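You operate a simulated robot arm through the tools that you are given. There is no shell and no other tool.

You run a simulated robot arm. Do the job below in one go: nothing can be reset, and whatever is moved stays where it is left.

JOB
Put things in order on the top of the work table. At the end: the yellow clip from the top of the work table stands where the green feed block stood; the blue duster from the top of the work table is in the brown tray; the clear jar of beads is on the pink carton; the green feed block from the top of the work table stands where the clear jar of beads stood; whatever was shut is shut again. Leave all else as you found it, and nothing knocked over. Set down upright: jar of beads.

The check looks at the end state, three seconds after you hand in, the way a careful person would. Anything else that was tipped, shoved, dropped, spilled or broken makes it a failure.

ROBOT AND FRAMES
A 5-joint arm with a two-finger parallel gripper, fixed in place. Base frame: the origin is at the foot of the arm, x ahead of it, y to its left, z up; the work surface is at about z = 0. Lengths are in cm, angles in degrees, forces in N, time in s.
With the tool pointing down near the work surface it reaches from about 26 to 68 cm from the base axis. Its first joint turns from -66.0 to 66.0 degrees. The tool tilts only in the upright plane through the base axis and itself; it spins freely about its own axis. Payload 2.9 kg.
The TCP is the grasp point between the finger pads, 3 cm short of the fingertips. In the tool frame z runs along the fingers and y along their closing line. The gripper opens to 11 cm. The fingers are 2 cm wide and 1 cm thick; the gripper's body (4.8 by 11.2 cm) begins 5.5 cm behind the TCP.
Orientation is told as [roll, pitch, yaw] about the base's x, y, z axes, in that order, counted from this pose: with the fingers straight down and closing along the base's y, the tool's x points along the base's -x, its y along +y and its z along -z.

CONTROLS
- The arm moves only by the tool drive_tool. Its argument "motion" is a list of rows, each a list of 3 entries, a list of its own where there are three numbers: the shift along the base's x, y, z in mm, then the turn, a rotation vector about the base's x, y, z in degrees, then the finger opening in mm, from 0 to 110. In form: [[[tx, ty, tz], [ax, ay, az], claw], ...]. A call has 1 to 20 rows; each row shifts and turns the commanded pose from where the row before left it. Rows are played at 5 a second. More than 5 cm and 8.6 degrees between two rows, or a gripper value outside its range, and nothing of the call is played. A pose out of reach is approached as far as the arm can. The call stops where the force on the tool passes 40 N (or 10 N more than at its start, if that is more) or the arm is blocked; 0.2 s more then pass. The fingers move at their own pace (about 10.8 cm/s each) and stop on an object; they squeeze with about 34 N. The grip force told is the motor's: it shows also when the fingers shut on nothing. Time passes only in rows, and 0.2 s behind the last, so rows that do not move let the fingers close. The reply holds the time, the measured pose of the TCP, the force on the tool along the base axes, the opening and the grip force, in the units named above and with some noise, with the torque about the TCP (base axes, N m) and any sound that the robot's microphone picked up.
- Cameras (640 x 400 px; columns grow to the right, rows downward): "scene" is fixed at [3.39, -44.7, 60.96]; the picture's right is [0.81, -0.59, 0.00], its down [-0.31, -0.43, -0.85] and it looks along [0.50, 0.69, -0.53] (base axes); focal length 310 px, centre (320, 200). "wrist" rides on the gripper at [7.2, 1.7, -10.3] in the tool frame; the picture's right is [-0.23, 0.97, 0.00], its down [-0.76, -0.18, -0.62] and it looks along [-0.61, -0.14, 0.78] (tool axes); focal length 222 px, centre (320, 200). There is no depth. A picture from a camera that has moved, and an enlarged one, comes with that camera's place and axes in the base frame and with its lens.
- snapshot(camera): a new picture of that camera. The clock stands still meanwhile.
- zoom(camera, box): a new picture of the part [left, top, right, bottom] of that camera's present view, enlarged. The clock stands still meanwhile.
- job_done(): hands the job in; it is judged then, once.

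Places have to be worked out from the pictures, the camera data and where the tool is seen. Open the gripper and draw the arm clear of the work before you hand the job in, unless the task says otherwise.

The tools are called after ">>>" as a command line: name --argument value ..., lists and objects as JSON in quotes. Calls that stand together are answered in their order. drive_tool: Moves the arm, as the interface text tells. Its arguments: {"type":"object","properties":{"motion":{"type":"array","items":{"type":"array"}}},"required":["motion"]} The other tools are called the same way: snapshot (camera) takes a picture; zoom (camera, box) takes an enlarged picture of a part of a camera's view; job_done () hands the job in.

At the start:

```text
t: 0.0
eef_pos: [41.62, 17.69, 33.48]
tool_rot: [0.1, 0.0, -0.1]
wrist_force: [0.4, 0.5, 0.1]
wrist_torque: [0.0, 0.01, 0.04]
finger_gap: 10.97
grasp_force: 0.1
```

scene: 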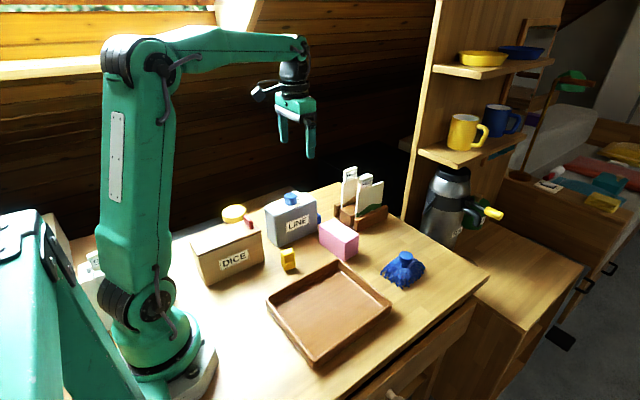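
wrist: 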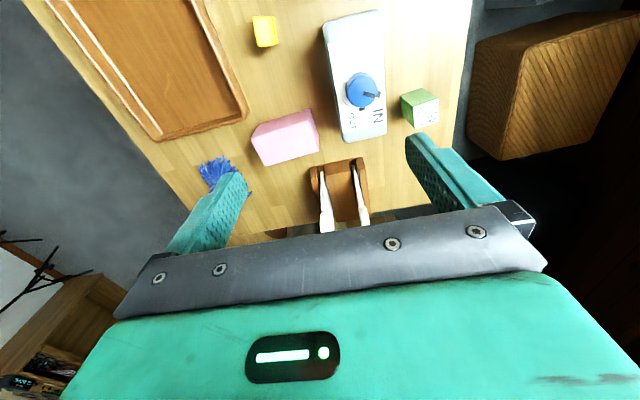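

I see the tray, pink carton, blue duster, a yellow thing, grey LINE box with a blue knob, DICE box. I'll zoom in on both views to identify each item.

>>> zoom --camera "scene" --box '[180, 160, 340, 300]'

>>> zoom --camera "scene" --box '[300, 150, 500, 310]'

>>> zoom --camera "wrist" --box '[180, 0, 480, 240]'

>>> zoom --camera "scene" --box '[240, 240, 500, 400]'

```text
2.86 times, centred on (260, 230) of scene
camera zoom: at [3.39, -44.7, 60.96], right [0.81, -0.59, 0.0], down [-0.31, -0.43, -0.85], along [0.5, 0.69, -0.53], focal length 886 px, centre (491, 114)
```

zoom: 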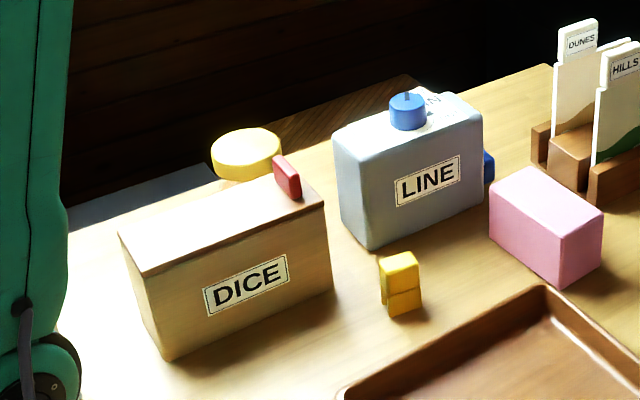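

```text
2.50 times, centred on (400, 230) of scene
camera zoom: at [3.39, -44.7, 60.96], right [0.81, -0.59, 0.0], down [-0.31, -0.43, -0.85], along [0.5, 0.69, -0.53], focal length 776 px, centre (120, 125)
```

zoom: 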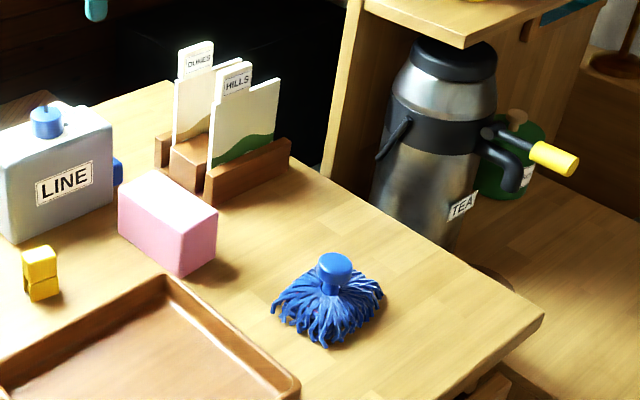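

```text
1.67 times, centred on (330, 120) of wrist
camera zoom: at [34.39, 19.42, 43.81], right [0.23, 0.97, 0.0], down [0.76, -0.18, 0.62], along [0.61, -0.14, -0.78], focal length 370 px, centre (303, 333)
```

zoom: 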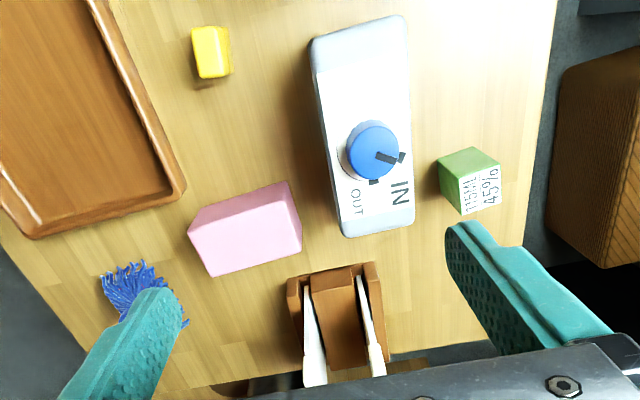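

```text
2.46 times, centred on (370, 320) of scene
camera zoom: at [3.39, -44.7, 60.96], right [0.81, -0.59, 0.0], down [-0.31, -0.43, -0.85], along [0.5, 0.69, -0.53], focal length 764 px, centre (197, -95)
```

zoom: 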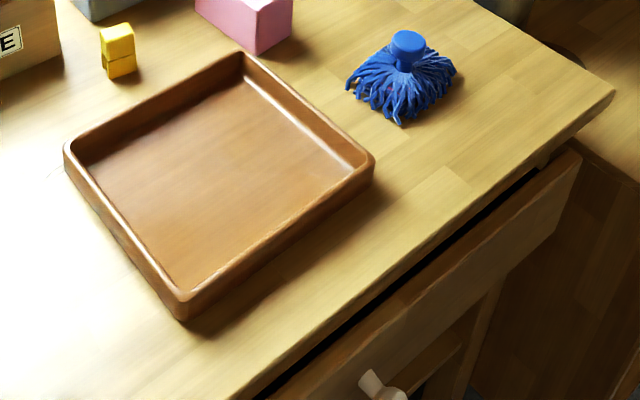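

The yellow-lidded round thing behind the DICE box may be the jar, the clip is near (33, 11) and the green block is behind the LINE box near (51, 34). I'll move the arm high to look at the area behind the DICE box with the wrist camera.

>>> drive_tool --motion '[[[-29, 31, 0], [0, 0, 0], 110], [[-29, 31, 0], [0, 0, 0], 110], [[-29, 31, 0], [0, 0, 0], 110], [[-29, 31, 0], [0, 0, 0], 110], [[0, 0, 0], [0, 0, 0], 110]]'

>>> snapshot --camera "wrist"

>>> snapshot --camera "scene"

```text
t: 1.2
eef_pos: [29.84, 29.88, 33.52]
tool_rot: [-0.1, -0.1, 0.1]
wrist_force: [0.4, 0.5, -1.0]
wrist_torque: [0.04, -0.01, -0.03]
finger_gap: 11.0
grasp_force: 0.0
```

```text
taken
camera wrist: at [22.69, 31.62, 43.85], right [0.23, 0.97, 0.0], down [0.76, -0.18, 0.62], along [0.61, -0.14, -0.78], focal length 222 px, centre (320, 200)
```

wrist: 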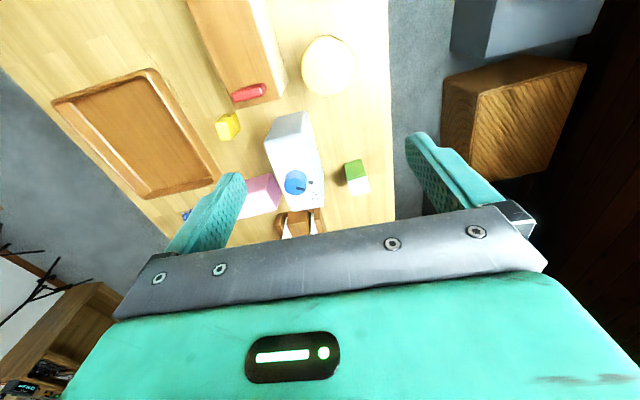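

```text
taken
```

scene: 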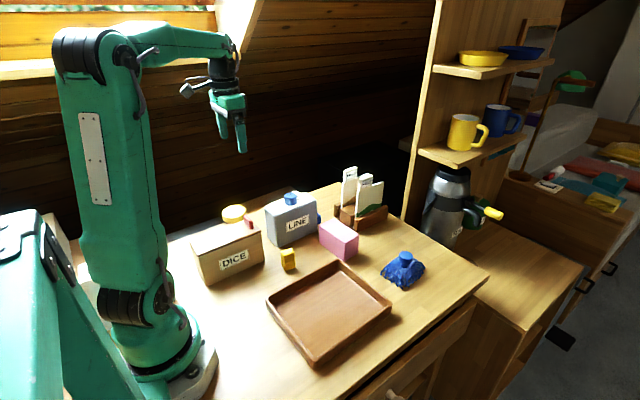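

The round yellow-topped thing behind the DICE box is visible; I'll zoom into it and the neighbourhood.

>>> zoom --camera "wrist" --box '[220, 0, 420, 125]'

>>> zoom --camera "wrist" --box '[200, 80, 400, 240]'

>>> zoom --camera "scene" --box '[200, 190, 280, 240]'

```text
3.20 times, centred on (320, 62) of wrist
camera zoom: at [22.69, 31.62, 43.85], right [0.23, 0.97, 0.0], down [0.76, -0.18, 0.62], along [0.61, -0.14, -0.78], focal length 711 px, centre (320, 640)
```

zoom: 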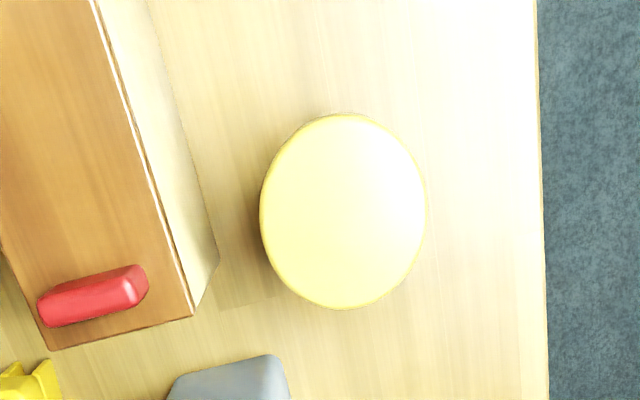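

```text
2.50 times, centred on (300, 160) of wrist
camera zoom: at [22.69, 31.62, 43.85], right [0.23, 0.97, 0.0], down [0.76, -0.18, 0.62], along [0.61, -0.14, -0.78], focal length 555 px, centre (370, 300)
```

zoom: 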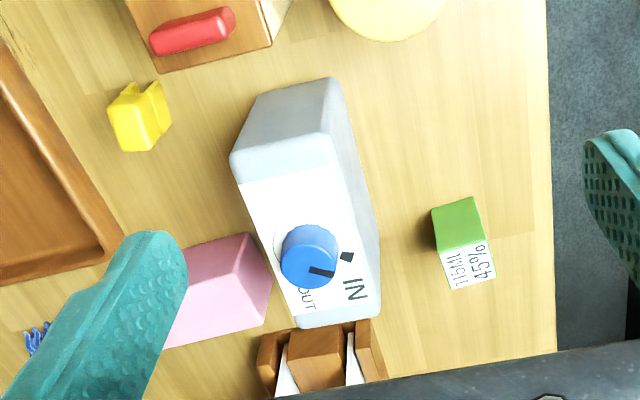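

```text
8.00 times, centred on (240, 215) of scene
camera zoom: at [3.39, -44.7, 60.96], right [0.81, -0.59, 0.0], down [-0.31, -0.43, -0.85], along [0.5, 0.69, -0.53], focal length 2482 px, centre (960, 80)
```

zoom: 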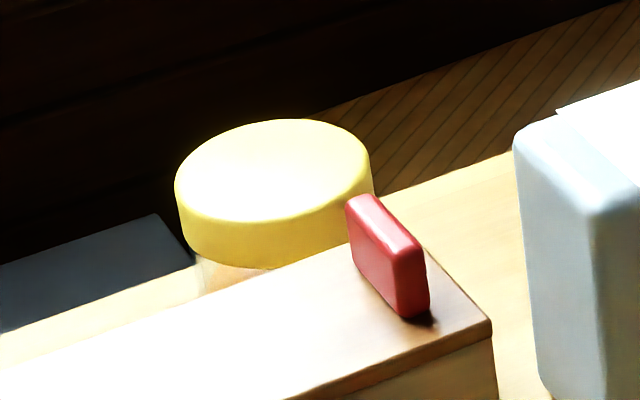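

The lid top triangulates to about (27.5, 31.6, 9.6), 7 cm across. To confirm it's the clear jar of beads I'll turn the tool to yaw -90 and move behind it so the wrist camera looks at it from the +y side.

>>> drive_tool --motion '[[[-2, 12, -6], [0, 0, -8.18], 110], [[-2, 12, -6], [0, 0, -8.18], 110], [[-2, 12, -6], [0, 0, -8.18], 110], [[-2, 12, -6], [0, 0, -8.18], 110], [[-2, 12, -6], [0, 0, -8.18], 110], [[-2, 12, -6], [0, 0, -8.18], 110], [[-2, 12, -6], [0, 0, -8.18], 110], [[-2, 12, -6], [0, 0, -8.18], 110], [[-2, 12, -6], [0, 0, -8.18], 110], [[-2, 12, -6], [0, 0, -8.18], 110], [[-2, 12, -6], [0, 0, -8.18], 110], [[0, 0, 0], [0, 0, 0], 110]]'

>>> snapshot --camera "wrist"

>>> snapshot --camera "scene"

```text
t: 3.8
eef_pos: [27.82, 43.38, 26.81]
tool_rot: [0.0, 0.0, -90.1]
wrist_force: [-0.7, -0.8, 0.2]
wrist_torque: [0.02, -0.02, 0.01]
finger_gap: 11.0
grasp_force: 0.0
```

```text
taken
camera wrist: at [29.62, 50.59, 37.12], right [0.97, -0.23, 0.0], down [-0.18, -0.76, 0.62], along [-0.14, -0.61, -0.78], focal length 222 px, centre (320, 200)
```

wrist: 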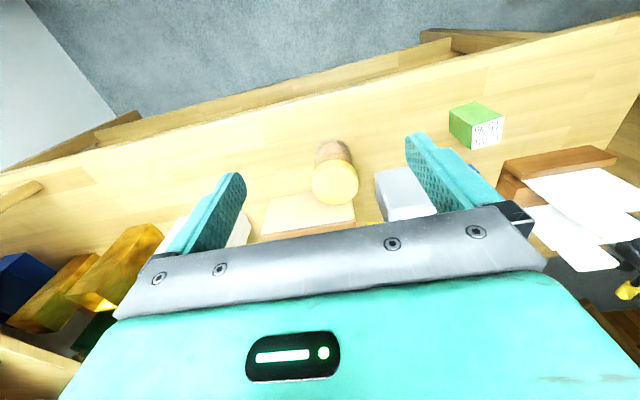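

```text
taken
```

scene: 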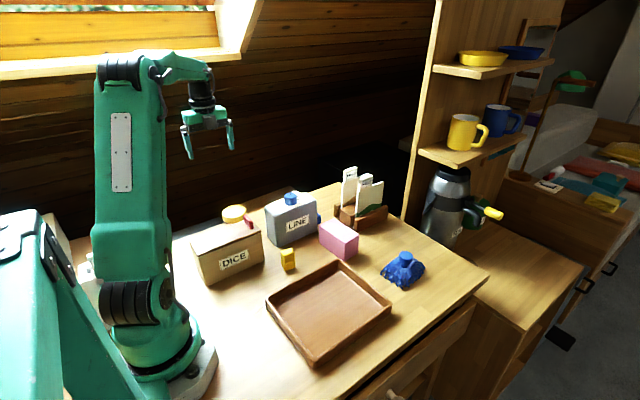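

>>> zoom --camera "wrist" --box '[280, 120, 390, 220]'

>>> zoom --camera "wrist" --box '[360, 80, 560, 230]'

>>> zoom --camera "wrist" --box '[0, 180, 200, 330]'

```text
4.00 times, centred on (335, 170) of wrist
camera zoom: at [29.62, 50.59, 37.12], right [0.97, -0.23, 0.0], down [-0.18, -0.76, 0.62], along [-0.14, -0.61, -0.78], focal length 888 px, centre (260, 320)
```

zoom: 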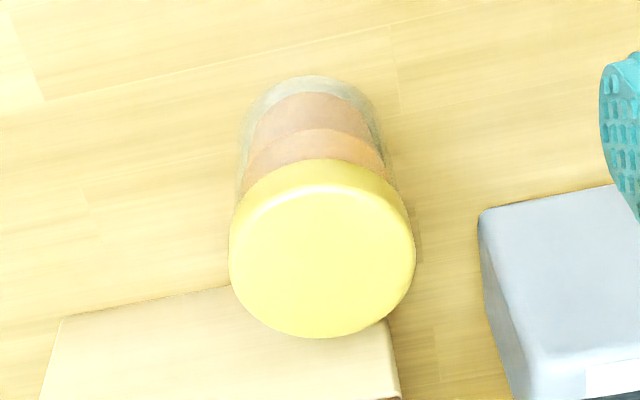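

```text
2.67 times, centred on (460, 155) of wrist
camera zoom: at [29.62, 50.59, 37.12], right [0.97, -0.23, 0.0], down [-0.18, -0.76, 0.62], along [-0.14, -0.61, -0.78], focal length 592 px, centre (-53, 320)
```

zoom: 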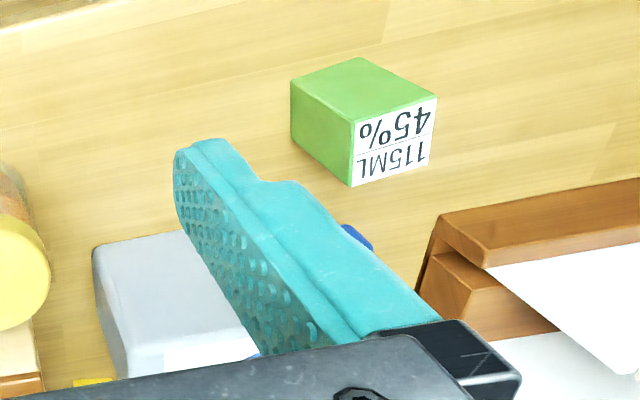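

```text
2.67 times, centred on (100, 255) of wrist
camera zoom: at [29.62, 50.59, 37.12], right [0.97, -0.23, 0.0], down [-0.18, -0.76, 0.62], along [-0.14, -0.61, -0.78], focal length 592 px, centre (907, 53)
```

zoom: 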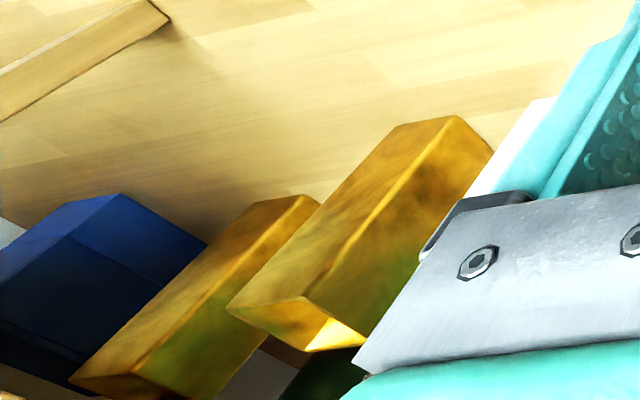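

It is the clear jar of beads (yellow lid, pinkish beads), and the label side of the green block is its top (about 3.8 × 3.7 × 7 cm at (49.6, 33.3)). I'll move above the jar at a safe height with fingers closing along x and check alignment.

>>> drive_tool --motion '[[[-1, -30, -20], [0, 0, 0], 110], [[-1, -30, -20], [0, 0, 0], 110], [[0, -30, -20], [0, 0, 0], 110], [[-1, -28, -20], [0, 0, 0], 110], [[0, 0, 0], [0, 0, 0], 110]]'

>>> snapshot --camera "wrist"

>>> zoom --camera "scene" --box '[160, 130, 340, 290]'

```text
t: 5.0
eef_pos: [27.52, 31.45, 18.91]
tool_rot: [0.1, 0.0, -89.9]
wrist_force: [-0.8, -0.1, 0.8]
wrist_torque: [-0.01, 0.01, 0.02]
finger_gap: 10.97
grasp_force: 0.0
```

```text
taken
camera wrist: at [29.1, 38.67, 29.27], right [0.97, -0.23, 0.0], down [-0.18, -0.76, 0.62], along [-0.14, -0.61, -0.78], focal length 222 px, centre (320, 200)
```

wrist: 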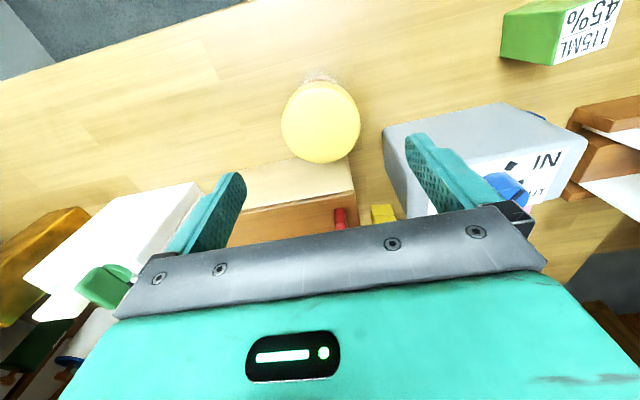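

```text
2.50 times, centred on (250, 210) of scene
camera zoom: at [3.39, -44.7, 60.96], right [0.81, -0.59, 0.0], down [-0.31, -0.43, -0.85], along [0.5, 0.69, -0.53], focal length 776 px, centre (495, 175)
```

zoom: 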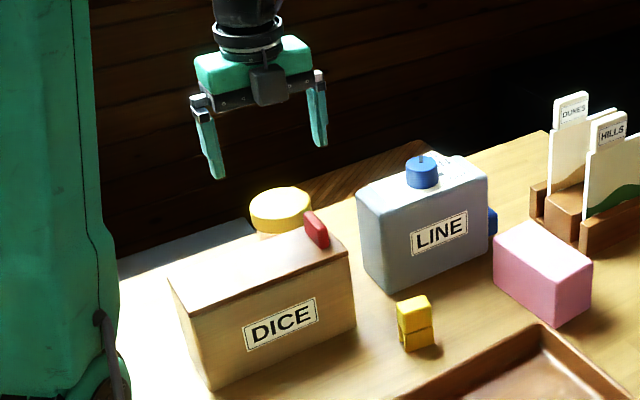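

The lid centre now reads about (27.6, 31.9, 9.5) and the fingers straddle it clear of the DICE and LINE boxes. I'll lower to z≈7.8 so the pads are on the lid height.

>>> drive_tool --motion '[[[1, 4, -25], [0, 0, 0], 110], [[0, 0, -25], [0, 0, 0], 110], [[0, 0, -25], [0, 0, 0], 110], [[0, 0, -20], [0, 0, 0], 110], [[0, 0, -16], [0, 0, 0], 110], [[0, 0, 0], [0, 0, 0], 110]]'

>>> snapshot --camera "wrist"

>>> zoom --camera "scene" --box '[160, 130, 340, 290]'

```text
t: 6.4
eef_pos: [27.61, 32.0, 7.74]
tool_rot: [0.0, 0.0, -89.9]
wrist_force: [-0.3, -0.7, 0.4]
wrist_torque: [0.0, -0.01, 0.04]
finger_gap: 11.03
grasp_force: 0.0
```

```text
taken
camera wrist: at [29.36, 39.21, 18.13], right [0.97, -0.23, 0.0], down [-0.18, -0.76, 0.62], along [-0.14, -0.61, -0.78], focal length 222 px, centre (320, 200)
```

wrist: 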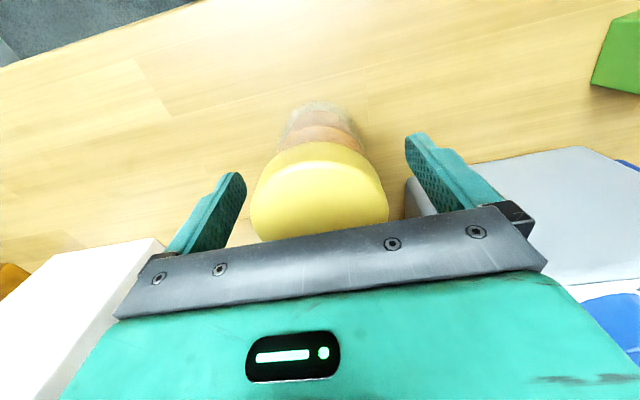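

```text
2.50 times, centred on (250, 210) of scene
camera zoom: at [3.39, -44.7, 60.96], right [0.81, -0.59, 0.0], down [-0.31, -0.43, -0.85], along [0.5, 0.69, -0.53], focal length 776 px, centre (495, 175)
```

zoom: 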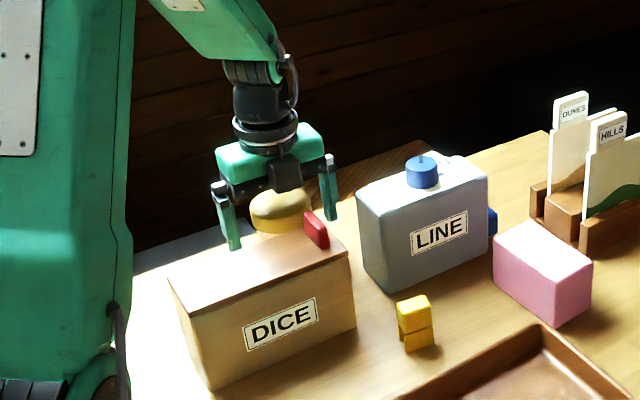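

The jar sits between the fingers; I'll nudge 3 mm toward the jar's centre and close on the lid, waiting for the grip.

>>> drive_tool --motion '[[[0, -3, 0], [0, 0, 0], 110], [[0, 0, 0], [0, 0, 0], 80], [[0, 0, 0], [0, 0, 0], 40], [[0, 0, 0], [0, 0, 0], 40], [[0, 0, 0], [0, 0, 0], 40]]'

>>> snapshot --camera "wrist"

```text
t: 7.6
eef_pos: [27.53, 31.78, 7.73]
tool_rot: [0.1, -0.1, -89.9]
wrist_force: [-0.4, -0.9, 0.3]
wrist_torque: [-0.1, -0.03, -0.01]
finger_gap: 6.84
grasp_force: 33.9
```

```text
taken
camera wrist: at [29.32, 38.89, 18.08], right [0.97, -0.23, 0.0], down [-0.18, -0.76, 0.62], along [-0.14, -0.61, -0.78], focal length 222 px, centre (320, 200)
```

wrist: 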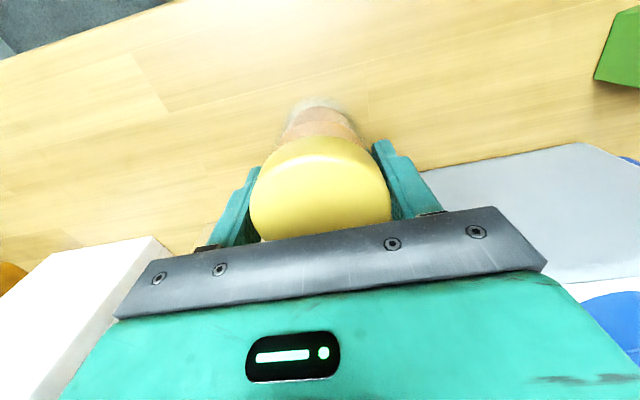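

The fingers hold at 6.84 cm, matching the lid. I'll lift 3 cm slowly and check that the whole jar comes with the lid.

>>> drive_tool --motion '[[[0, 0, 10], [0, 0, 0], 40], [[0, 0, 10], [0, 0, 0], 40], [[0, 0, 10], [0, 0, 0], 40], [[0, 0, 0], [0, 0, 0], 40]]'

>>> snapshot --camera "wrist"

>>> zoom --camera "scene" --box '[160, 130, 340, 290]'

```text
t: 8.6
eef_pos: [27.54, 31.66, 10.78]
tool_rot: [0.0, 0.0, -89.9]
wrist_force: [0.1, 0.1, -2.9]
wrist_torque: [0.02, 0.02, -0.01]
finger_gap: 6.86
grasp_force: 33.6
```

```text
taken
camera wrist: at [29.25, 38.87, 21.14], right [0.97, -0.23, 0.0], down [-0.18, -0.76, 0.62], along [-0.14, -0.61, -0.78], focal length 222 px, centre (320, 200)
```

wrist: 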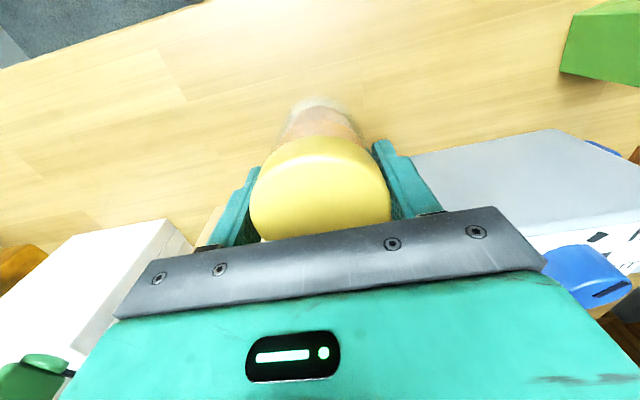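

```text
2.50 times, centred on (250, 210) of scene
camera zoom: at [3.39, -44.7, 60.96], right [0.81, -0.59, 0.0], down [-0.31, -0.43, -0.85], along [0.5, 0.69, -0.53], focal length 776 px, centre (495, 175)
```

zoom: 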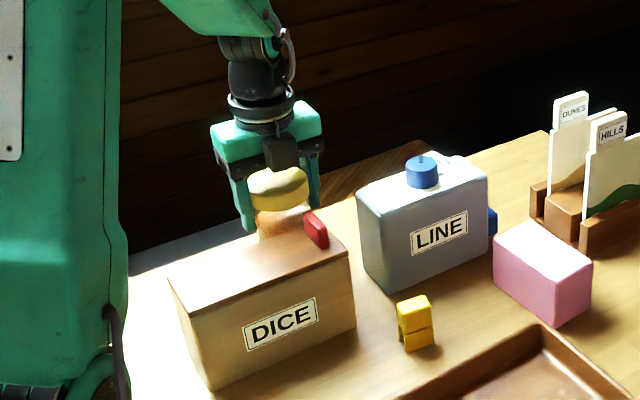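

The jar lifts whole (about 0.3 kg). I'll raise it to z≈30 and carry it toward the carton, turning back to yaw 0 on the way.

>>> drive_tool --motion '[[[0, 0, 40], [0, 0, 0], 40], [[0, 0, 40], [0, 0, 0], 40], [[0, 0, 40], [0, 0, 0], 40], [[0, 0, 40], [0, 0, 0], 40], [[0, 0, 32], [0, 0, 0], 40], [[14, -19, 0], [0, 0, 8.18], 40], [[14, -19, 0], [0, 0, 8.18], 40], [[14, -19, 0], [0, 0, 8.18], 40], [[14, -19, 0], [0, 0, 8.18], 40], [[14, -19, 0], [0, 0, 8.18], 40], [[14, -19, 0], [0, 0, 8.18], 40], [[14, -19, 0], [0, 0, 8.18], 40], [[14, -19, 0], [0, 0, 8.18], 40], [[14, -19, 0], [0, 0, 8.18], 40], [[14, -19, 0], [0, 0, 8.18], 40], [[14, -19, 0], [0, 0, 8.18], 40], [[0, 0, 0], [0, 0, 0], 40]]'

>>> snapshot --camera "wrist"

>>> snapshot --camera "scene"

```text
t: 12.2
eef_pos: [43.17, 10.47, 29.98]
tool_rot: [0.0, 0.0, 0.0]
wrist_force: [0.4, -0.3, -2.8]
wrist_torque: [-0.02, 0.0, 0.0]
finger_gap: 6.82
grasp_force: 34.0
```

```text
taken
camera wrist: at [35.94, 12.18, 40.35], right [0.23, 0.97, 0.0], down [0.76, -0.18, 0.62], along [0.61, -0.14, -0.78], focal length 222 px, centre (320, 200)
```

wrist: 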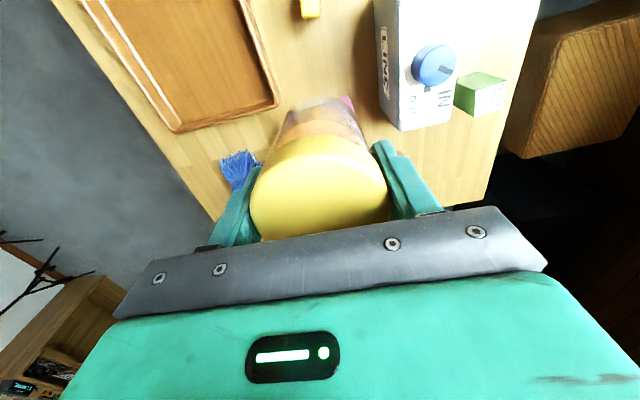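

```text
taken
```

scene: 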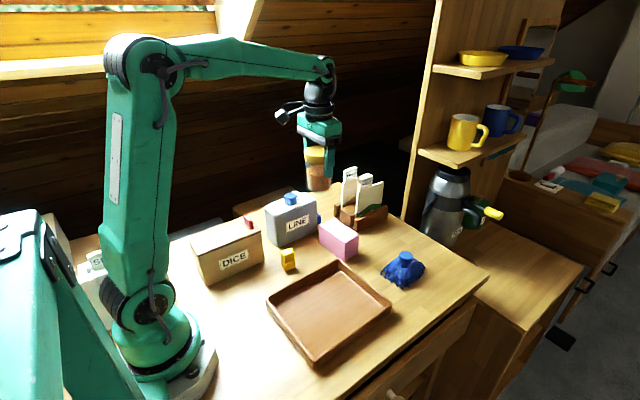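

The jar hides the carton from the wrist camera, so I'll measure the carton's corners from an enlarged scene view.

>>> zoom --camera "scene" --box '[300, 200, 380, 270]'

>>> zoom --camera "scene" --box '[270, 100, 390, 200]'

```text
5.71 times, centred on (340, 235) of scene
camera zoom: at [3.39, -44.7, 60.96], right [0.81, -0.59, 0.0], down [-0.31, -0.43, -0.85], along [0.5, 0.69, -0.53], focal length 1773 px, centre (206, 0)
```

zoom: 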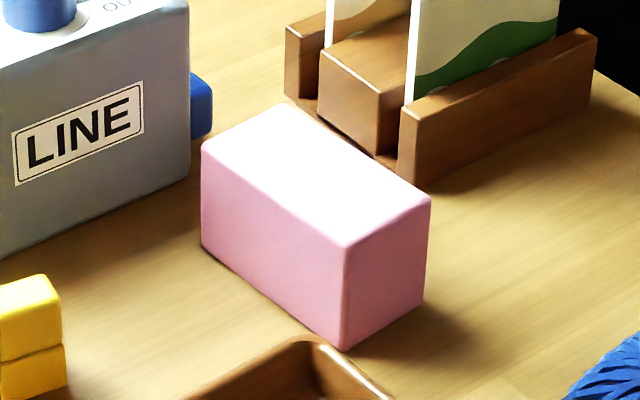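

```text
4.00 times, centred on (330, 150) of scene
camera zoom: at [3.39, -44.7, 60.96], right [0.81, -0.59, 0.0], down [-0.31, -0.43, -0.85], along [0.5, 0.69, -0.53], focal length 1241 px, centre (280, 400)
```

zoom: 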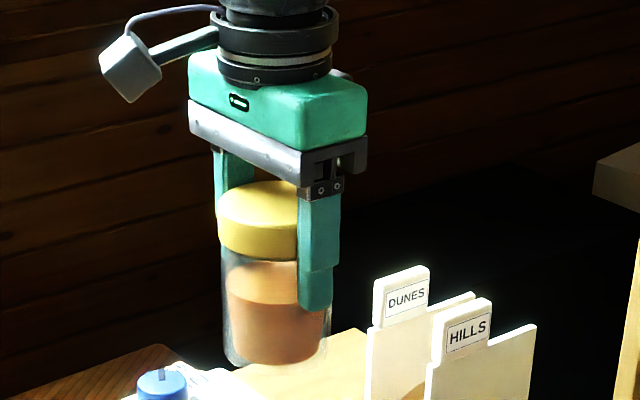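

Scene geometry checks out against the known TCP; the carton's top centre is about (49.35, 9.15, 6.5), so the jar needs TCP z≈14.2. I'll move above it and come down to z≈16 first.

>>> drive_tool --motion '[[[30, -6, 0], [0, 0, 0], 40], [[30, -7, 0], [0, 0, 0], 40], [[0, 0, -35], [0, 0, 0], 40], [[0, 0, -35], [0, 0, 0], 40], [[0, 0, -35], [0, 0, 0], 40], [[0, 0, -30], [0, 0, 0], 40], [[0, 0, 0], [0, 0, 0], 40]]'

>>> zoom --camera "scene" --box '[280, 140, 400, 270]'

>>> snapshot --camera "wrist"

```text
t: 13.8
eef_pos: [49.08, 9.25, 16.28]
tool_rot: [0.0, 0.0, 0.0]
wrist_force: [0.4, 0.1, -2.4]
wrist_torque: [0.02, -0.04, 0.01]
finger_gap: 6.84
grasp_force: 33.4
```

```text
3.08 times, centred on (340, 205) of scene
camera zoom: at [3.39, -44.7, 60.96], right [0.81, -0.59, 0.0], down [-0.31, -0.43, -0.85], along [0.5, 0.69, -0.53], focal length 955 px, centre (258, 185)
```

zoom: 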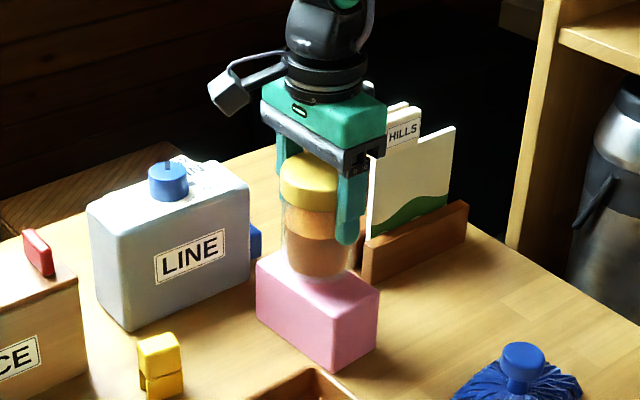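

```text
taken
camera wrist: at [41.92, 10.92, 26.62], right [0.23, 0.97, 0.0], down [0.76, -0.18, 0.62], along [0.61, -0.14, -0.78], focal length 222 px, centre (320, 200)
```

wrist: 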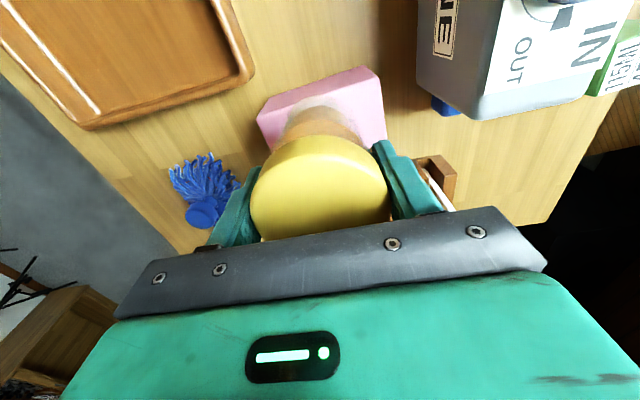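

>>> zoom --camera "wrist" --box '[230, 50, 410, 170]'

>>> zoom --camera "scene" --box '[320, 180, 370, 265]'

```text
3.33 times, centred on (320, 110) of wrist
camera zoom: at [41.92, 10.92, 26.62], right [0.23, 0.97, 0.0], down [0.76, -0.18, 0.62], along [0.61, -0.14, -0.78], focal length 740 px, centre (320, 500)
```

zoom: 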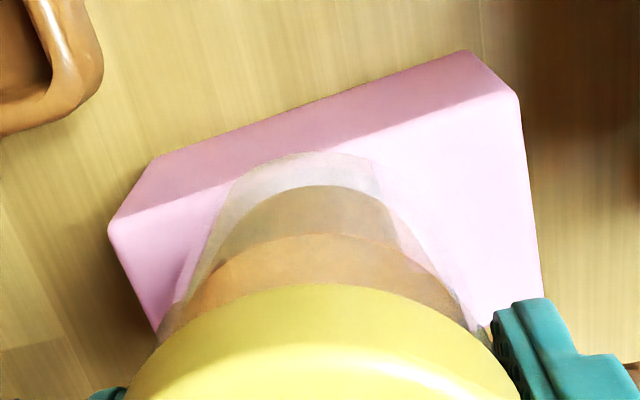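

```text
4.71 times, centred on (345, 222) of scene
camera zoom: at [3.39, -44.7, 60.96], right [0.81, -0.59, 0.0], down [-0.31, -0.43, -0.85], along [0.5, 0.69, -0.53], focal length 1460 px, centre (202, 94)
```

zoom: 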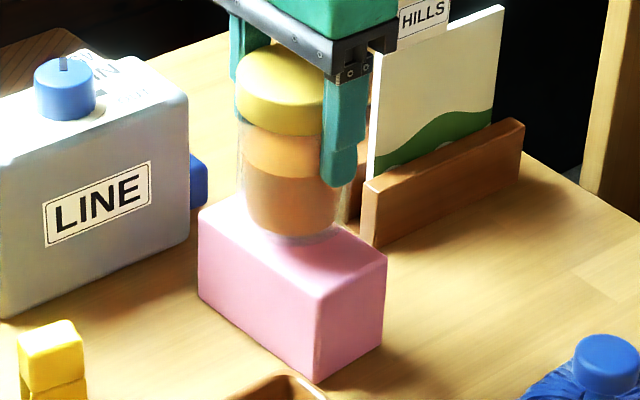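

The jar base near edge sits about 0.6 cm before the carton's near top edge, so I'll shift +2.5 mm in x to centre it, then lower to just above contact.

>>> drive_tool --motion '[[[2.5, 1, -5], [0, 0, 0], 40], [[0, 0, -5], [0, 0, 0], 40], [[0, 0, -4], [0, 0, 0], 40], [[0, 0, 0], [0, 0, 0], 40]]'

>>> zoom --camera "scene" --box '[320, 180, 370, 265]'

```text
t: 14.8
eef_pos: [49.28, 9.47, 15.04]
tool_rot: [0.0, 0.0, -0.1]
wrist_force: [-0.4, 1.1, -1.9]
wrist_torque: [0.02, 0.02, 0.0]
finger_gap: 6.86
grasp_force: 33.7
```

```text
4.71 times, centred on (345, 222) of scene
camera zoom: at [3.39, -44.7, 60.96], right [0.81, -0.59, 0.0], down [-0.31, -0.43, -0.85], along [0.5, 0.69, -0.53], focal length 1460 px, centre (202, 94)
```

zoom: 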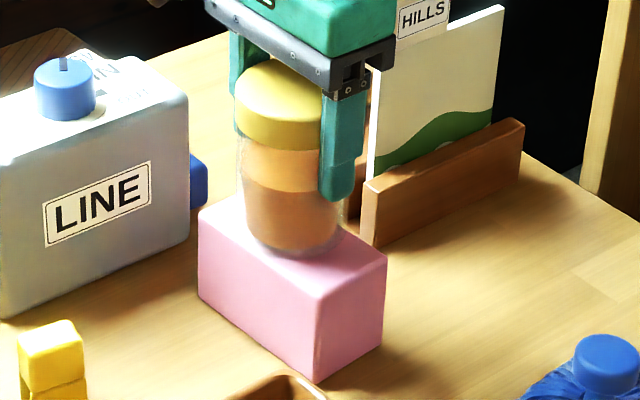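

Force still shows the jar's weight only, so no contact yet. I'll go down in 2 mm steps.

>>> drive_tool --motion '[[[0, 0, -2], [0, 0, 0], 40], [[0, 0, -2], [0, 0, 0], 40], [[0, 0, -1], [0, 0, 0], 40], [[0, 0, 0], [0, 0, 0], 40]]'

```text
t: 15.8
eef_pos: [49.45, 9.56, 14.71]
tool_rot: [0.1, 0.0, 0.0]
wrist_force: [-3.5, -4.3, 12.4]
wrist_torque: [-0.27, 0.24, -0.05]
finger_gap: 6.84
grasp_force: 34.6
```

Contact at z≈14.7 with about 12 N; I'll ease up 1.5 mm to relax the load before releasing.

>>> drive_tool --motion '[[[0, 0, 1.5], [0, 0, 0], 40], [[0, 0, 0], [0, 0, 0], 40]]'

>>> zoom --camera "scene" --box '[320, 180, 370, 265]'

>>> zoom --camera "wrist" --box '[230, 50, 410, 170]'

```text
t: 16.4
eef_pos: [49.27, 9.59, 14.74]
tool_rot: [-0.1, -0.1, 0.0]
wrist_force: [1.3, -2.4, 4.1]
wrist_torque: [-0.09, -0.09, 0.0]
finger_gap: 6.83
grasp_force: 33.5
```

```text
4.71 times, centred on (345, 222) of scene
camera zoom: at [3.38, -44.7, 60.96], right [0.81, -0.59, 0.0], down [-0.31, -0.43, -0.85], along [0.5, 0.69, -0.53], focal length 1460 px, centre (202, 94)
```

zoom: 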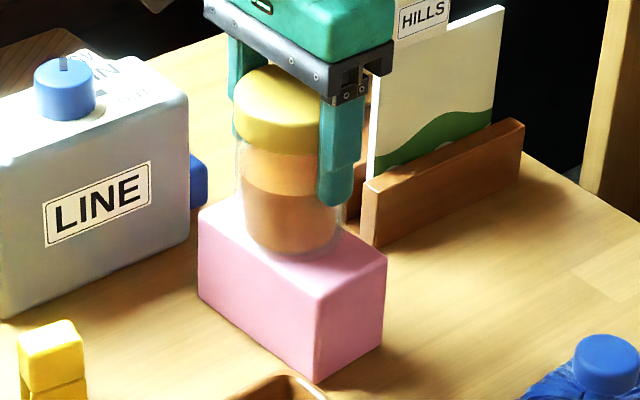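

```text
3.33 times, centred on (320, 110) of wrist
camera zoom: at [42.05, 11.27, 25.03], right [0.23, 0.97, 0.0], down [0.76, -0.18, 0.62], along [0.61, -0.14, -0.78], focal length 740 px, centre (320, 500)
```

zoom: 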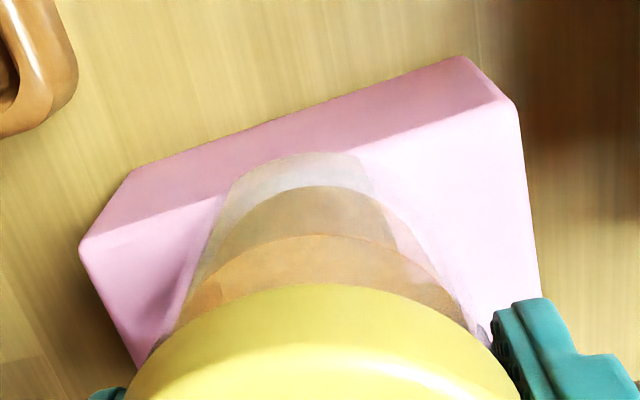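

The jar is seated on the carton, upright and nearly centred. I'll open the fingers to 9 cm, then rise straight up.

>>> drive_tool --motion '[[[0, 0, 0], [0, 0, 0], 75], [[0, 0, 0], [0, 0, 0], 90], [[0, 0, 0], [0, 0, 0], 90], [[0, 0, 15], [0, 0, 0], 90], [[0, 0, 35], [0, 0, 0], 90], [[0, 0, 40], [0, 0, 0], 90], [[0, 0, 40], [0, 0, 0], 90], [[0, 0, 0], [0, 0, 0], 90]]'

>>> zoom --camera "scene" --box '[270, 150, 430, 280]'

>>> snapshot --camera "wrist"

```text
t: 18.2
eef_pos: [49.05, 9.66, 27.86]
tool_rot: [0.0, 0.1, 0.0]
wrist_force: [0.6, -0.4, -0.3]
wrist_torque: [0.01, 0.01, 0.0]
finger_gap: 9.02
grasp_force: 0.2
```

```text
3.08 times, centred on (350, 215) of scene
camera zoom: at [3.39, -44.7, 60.96], right [0.81, -0.59, 0.0], down [-0.31, -0.43, -0.85], along [0.5, 0.69, -0.53], focal length 955 px, centre (228, 154)
```

zoom: 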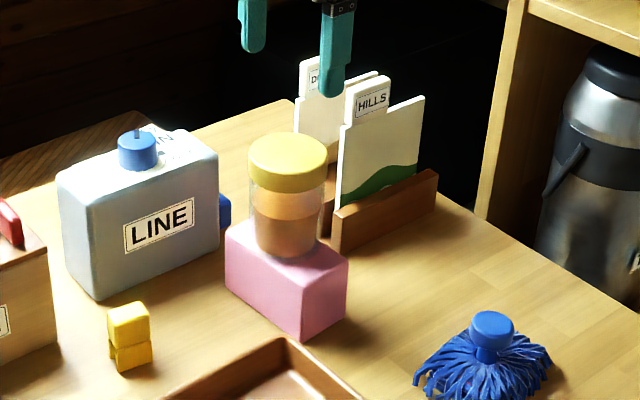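

```text
taken
camera wrist: at [42.03, 11.22, 38.27], right [0.23, 0.97, 0.0], down [0.76, -0.18, 0.62], along [0.61, -0.14, -0.78], focal length 222 px, centre (320, 200)
```

wrist: 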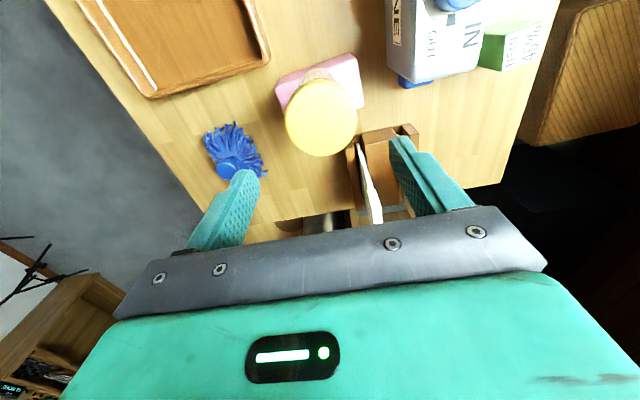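

The jar stands upright on the carton. Next the green block: I'll go above it at (49.6, 33.3), turning to yaw ≈ -82 so the fingers close along its x-ish faces.

>>> drive_tool --motion '[[[0, 0, 20], [0, 0, 0], 90], [[0.5, 23.6, 0], [0, 0, -8.2], 90], [[0.5, 23.6, 0], [0, 0, -8.2], 90], [[0.5, 23.6, 0], [0, 0, -8.2], 90], [[0.5, 23.6, 0], [0, 0, -8.2], 90], [[0.5, 23.6, 0], [0, 0, -8.2], 90], [[0.5, 23.6, 0], [0, 0, -8.2], 90], [[0.5, 23.6, 0], [0, 0, -8.2], 90], [[0.5, 23.6, 0], [0, 0, -8.2], 90], [[0.5, 23.6, 0], [0, 0, -8.2], 90], [[0.5, 23.6, 0], [0, 0, -8.2], 90], [[0, 0, 0], [0, 0, 0], 90]]'

>>> snapshot --camera "wrist"

>>> snapshot --camera "scene"

```text
t: 20.8
eef_pos: [49.66, 33.24, 29.78]
tool_rot: [0.0, 0.0, -82.1]
wrist_force: [0.5, 0.3, 0.6]
wrist_torque: [0.01, 0.01, 0.01]
finger_gap: 9.01
grasp_force: 0.0
```

```text
taken
camera wrist: at [50.43, 40.66, 40.05], right [1.0, -0.09, 0.0], down [-0.07, -0.78, 0.62], along [-0.06, -0.62, -0.78], focal length 222 px, centre (320, 200)
```

wrist: 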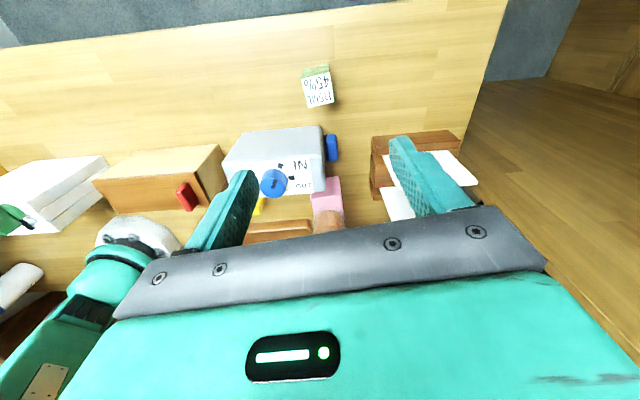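

```text
taken
```

scene: 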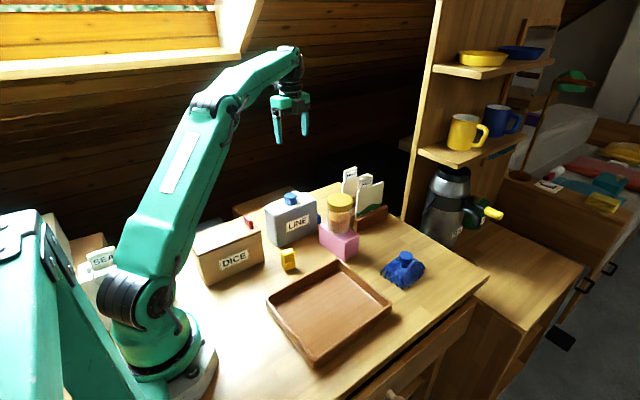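

>>> zoom --camera "wrist" --box '[270, 40, 370, 130]'

>>> zoom --camera "wrist" --box '[160, 40, 480, 240]'

```text
4.44 times, centred on (320, 85) of wrist
camera zoom: at [50.43, 40.66, 40.05], right [1.0, -0.09, 0.0], down [-0.07, -0.78, 0.62], along [-0.06, -0.62, -0.78], focal length 987 px, centre (320, 711)
```

zoom: 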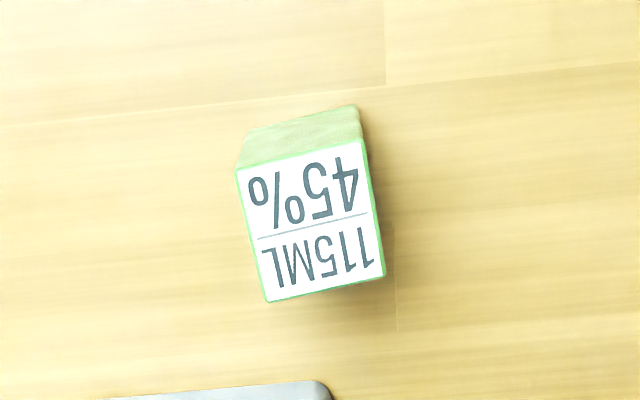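

```text
2.00 times, centred on (320, 140) of wrist
camera zoom: at [50.43, 40.66, 40.05], right [1.0, -0.09, 0.0], down [-0.07, -0.78, 0.62], along [-0.06, -0.62, -0.78], focal length 444 px, centre (320, 320)
```

zoom: 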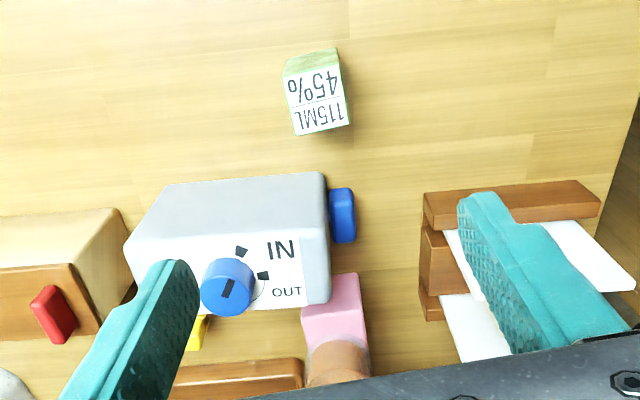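

The block top measures centre (49.5, 33.4), 3.8 cm square, turned about 6.8°. I'll trim yaw by -1° and descend to z≈5 around it.

>>> drive_tool --motion '[[[-1.5, 1.5, -35], [0, 0, -1], 90], [[0, 0, -35], [0, 0, 0], 90], [[0, 0, -35], [0, 0, 0], 90], [[0, 0, -35], [0, 0, 0], 90], [[0, 0, -35], [0, 0, 0], 90], [[0, 0, -25], [0, 0, 0], 90], [[0, 0, -25], [0, 0, 0], 90], [[0, 0, -22], [0, 0, 0], 90], [[0, 0, 0], [0, 0, 0], 90]]'

>>> snapshot --camera "wrist"

>>> zoom --camera "scene" --box '[200, 120, 400, 280]'

```text
t: 22.8
eef_pos: [49.4, 33.3, 5.31]
tool_rot: [0.0, 0.0, -83.0]
wrist_force: [-0.6, -0.5, -0.6]
wrist_torque: [-0.03, -0.01, 0.02]
finger_gap: 9.03
grasp_force: 0.1
```

```text
taken
camera wrist: at [50.25, 40.68, 15.48], right [0.99, -0.11, 0.0], down [-0.08, -0.78, 0.62], along [-0.07, -0.62, -0.78], focal length 222 px, centre (320, 200)
```

wrist: 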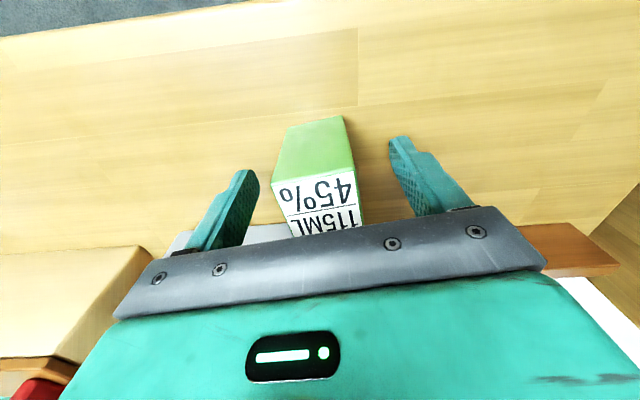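

```text
2.50 times, centred on (300, 200) of scene
camera zoom: at [3.39, -44.7, 60.96], right [0.81, -0.59, 0.0], down [-0.31, -0.43, -0.85], along [0.5, 0.69, -0.53], focal length 776 px, centre (370, 200)
```

zoom: 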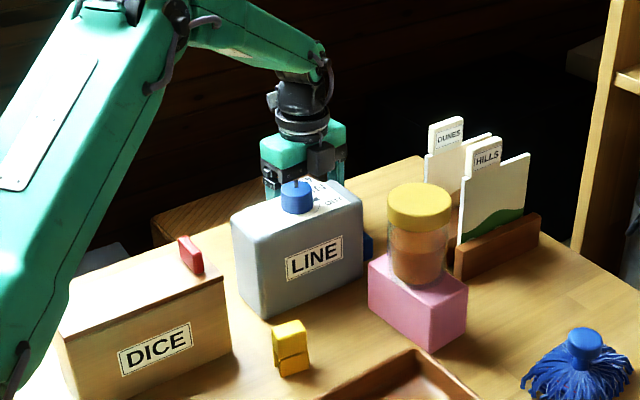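

The block is centred between the fingers at TCP (49.4, 33.3). I'll close the grip and lift slightly.

>>> drive_tool --motion '[[[0, 0, 0], [0, 0, 0], 60], [[0, 0, 0], [0, 0, 0], 20], [[0, 0, 0], [0, 0, 0], 20], [[0, 0, 0], [0, 0, 0], 20], [[0, 0, 10], [0, 0, 0], 20], [[0, 0, 20], [0, 0, 0], 20], [[0, 0, 0], [0, 0, 0], 20]]'

>>> snapshot --camera "wrist"

```text
t: 24.4
eef_pos: [49.49, 33.36, 8.27]
tool_rot: [0.0, -0.1, -82.9]
wrist_force: [0.4, 0.4, -0.8]
wrist_torque: [-0.01, 0.01, -0.01]
finger_gap: 3.95
grasp_force: 33.7
```

```text
taken
camera wrist: at [50.27, 40.68, 18.52], right [0.99, -0.11, 0.0], down [-0.08, -0.78, 0.62], along [-0.07, -0.62, -0.78], focal length 222 px, centre (320, 200)
```

wrist: 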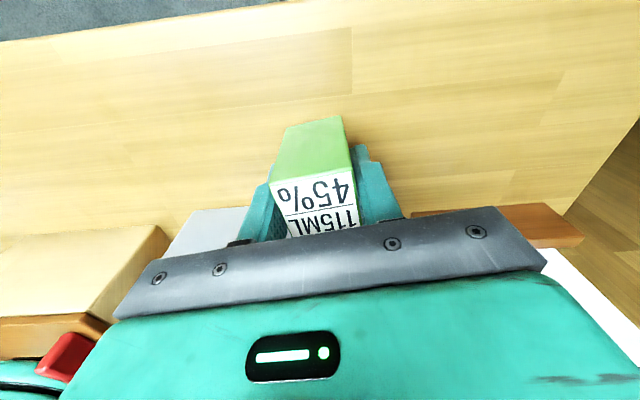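

The block is held (3.95 cm) and off the table. I'll lift to z≈22 and carry it to the jar's old spot (27.5, 31.55).

>>> drive_tool --motion '[[[0, 0, 45], [0, 0, 0], 20], [[0, 0, 45], [0, 0, 0], 20], [[0, 0, 45], [0, 0, 0], 20], [[-37, -3, 0], [0, 0, 0], 20], [[-37, -3, 0], [0, 0, 0], 20], [[-37, -3, 0], [0, 0, 0], 20], [[-37, -3, 0], [0, 0, 0], 20], [[-37, -3, 0], [0, 0, 0], 20], [[-34, -3, 0], [0, 0, 0], 20], [[0, 0, 0], [0, 0, 0], 20]]'

>>> snapshot --camera "wrist"

>>> snapshot --camera "scene"

```text
t: 26.6
eef_pos: [27.58, 31.31, 21.52]
tool_rot: [0.0, 0.0, -83.0]
wrist_force: [0.3, -0.5, -0.3]
wrist_torque: [-0.01, 0.0, 0.02]
finger_gap: 3.95
grasp_force: 34.1
```

```text
taken
camera wrist: at [28.46, 38.79, 31.85], right [0.99, -0.11, 0.0], down [-0.08, -0.78, 0.62], along [-0.07, -0.62, -0.78], focal length 222 px, centre (320, 200)
```

wrist: 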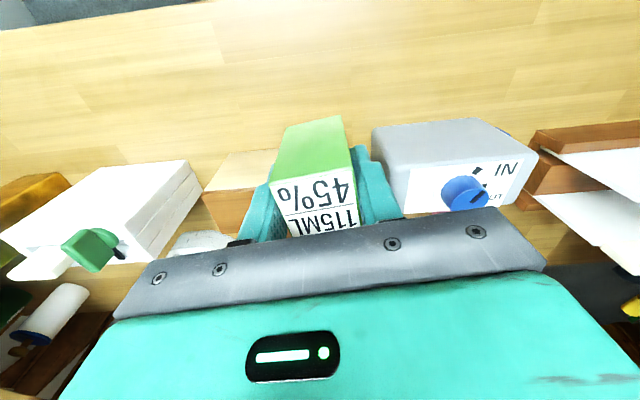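

```text
taken
```

scene: 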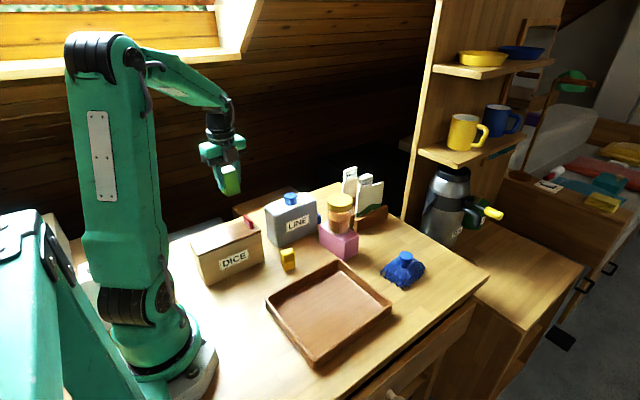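

The path down is clear of the DICE box. I'll descend to just above the table at the jar's old spot, then feel for contact in small steps.

>>> drive_tool --motion '[[[-0.5, 2, -35], [0, 0, 0], 20], [[0, 0, -35], [0, 0, 0], 20], [[0, 0, -35], [0, 0, 0], 20], [[0, 0, -30], [0, 0, 0], 20], [[0, 0, -15], [0, 0, 0], 20], [[0, 0, -6], [0, 0, 0], 20], [[0, 0, 0], [0, 0, 0], 20]]'

>>> snapshot --camera "wrist"

```text
t: 28.2
eef_pos: [27.69, 31.82, 5.86]
tool_rot: [-0.1, -0.1, -83.0]
wrist_force: [0.8, 0.8, -1.3]
wrist_torque: [0.01, -0.03, -0.01]
finger_gap: 3.95
grasp_force: 34.3
```

```text
taken
camera wrist: at [28.47, 39.16, 16.21], right [0.99, -0.11, 0.0], down [-0.08, -0.78, 0.62], along [-0.07, -0.62, -0.78], focal length 222 px, centre (320, 200)
```

wrist: 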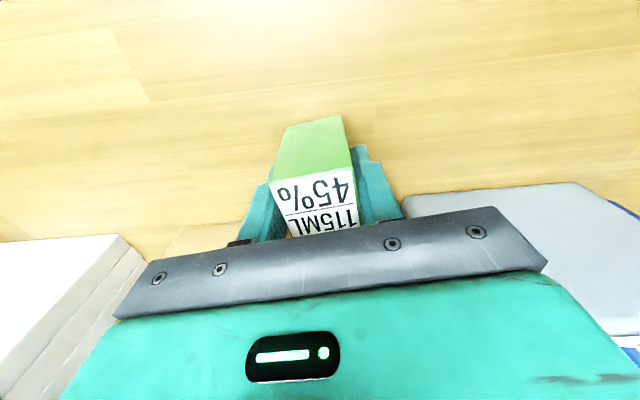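

No contact yet at z 5.86. I'll lower in 2 mm steps until force appears.

>>> drive_tool --motion '[[[-1, -2, -2], [0, 0, 0], 20], [[0, 0, -2], [0, 0, 0], 20], [[0, 0, -1], [0, 0, 0], 20], [[0, 0, 0], [0, 0, 0], 20]]'

```text
t: 29.2
eef_pos: [27.52, 31.5, 5.33]
tool_rot: [0.0, 0.1, -83.0]
wrist_force: [-0.2, 0.7, -1.3]
wrist_torque: [0.01, -0.02, 0.0]
finger_gap: 3.98
grasp_force: 34.0
```

>>> drive_tool --motion '[[[0, 0, -1], [0, 0, 0], 20], [[0, 0, 0], [0, 0, 0], 20]]'

```text
t: 29.8
eef_pos: [27.55, 31.4, 5.24]
tool_rot: [0.0, 0.0, -82.9]
wrist_force: [0.4, 0.2, -2.3]
wrist_torque: [-0.01, -0.03, 0.01]
finger_gap: 3.94
grasp_force: 33.4
```

>>> drive_tool --motion '[[[0, 0, -1], [0, 0, 0], 20], [[0, 0, 0], [0, 0, 0], 20]]'

```text
t: 30.4
eef_pos: [27.46, 31.41, 5.12]
tool_rot: [0.0, 0.0, -83.0]
wrist_force: [-0.1, 0.5, -1.7]
wrist_torque: [0.0, -0.01, -0.02]
finger_gap: 3.96
grasp_force: 33.6
```

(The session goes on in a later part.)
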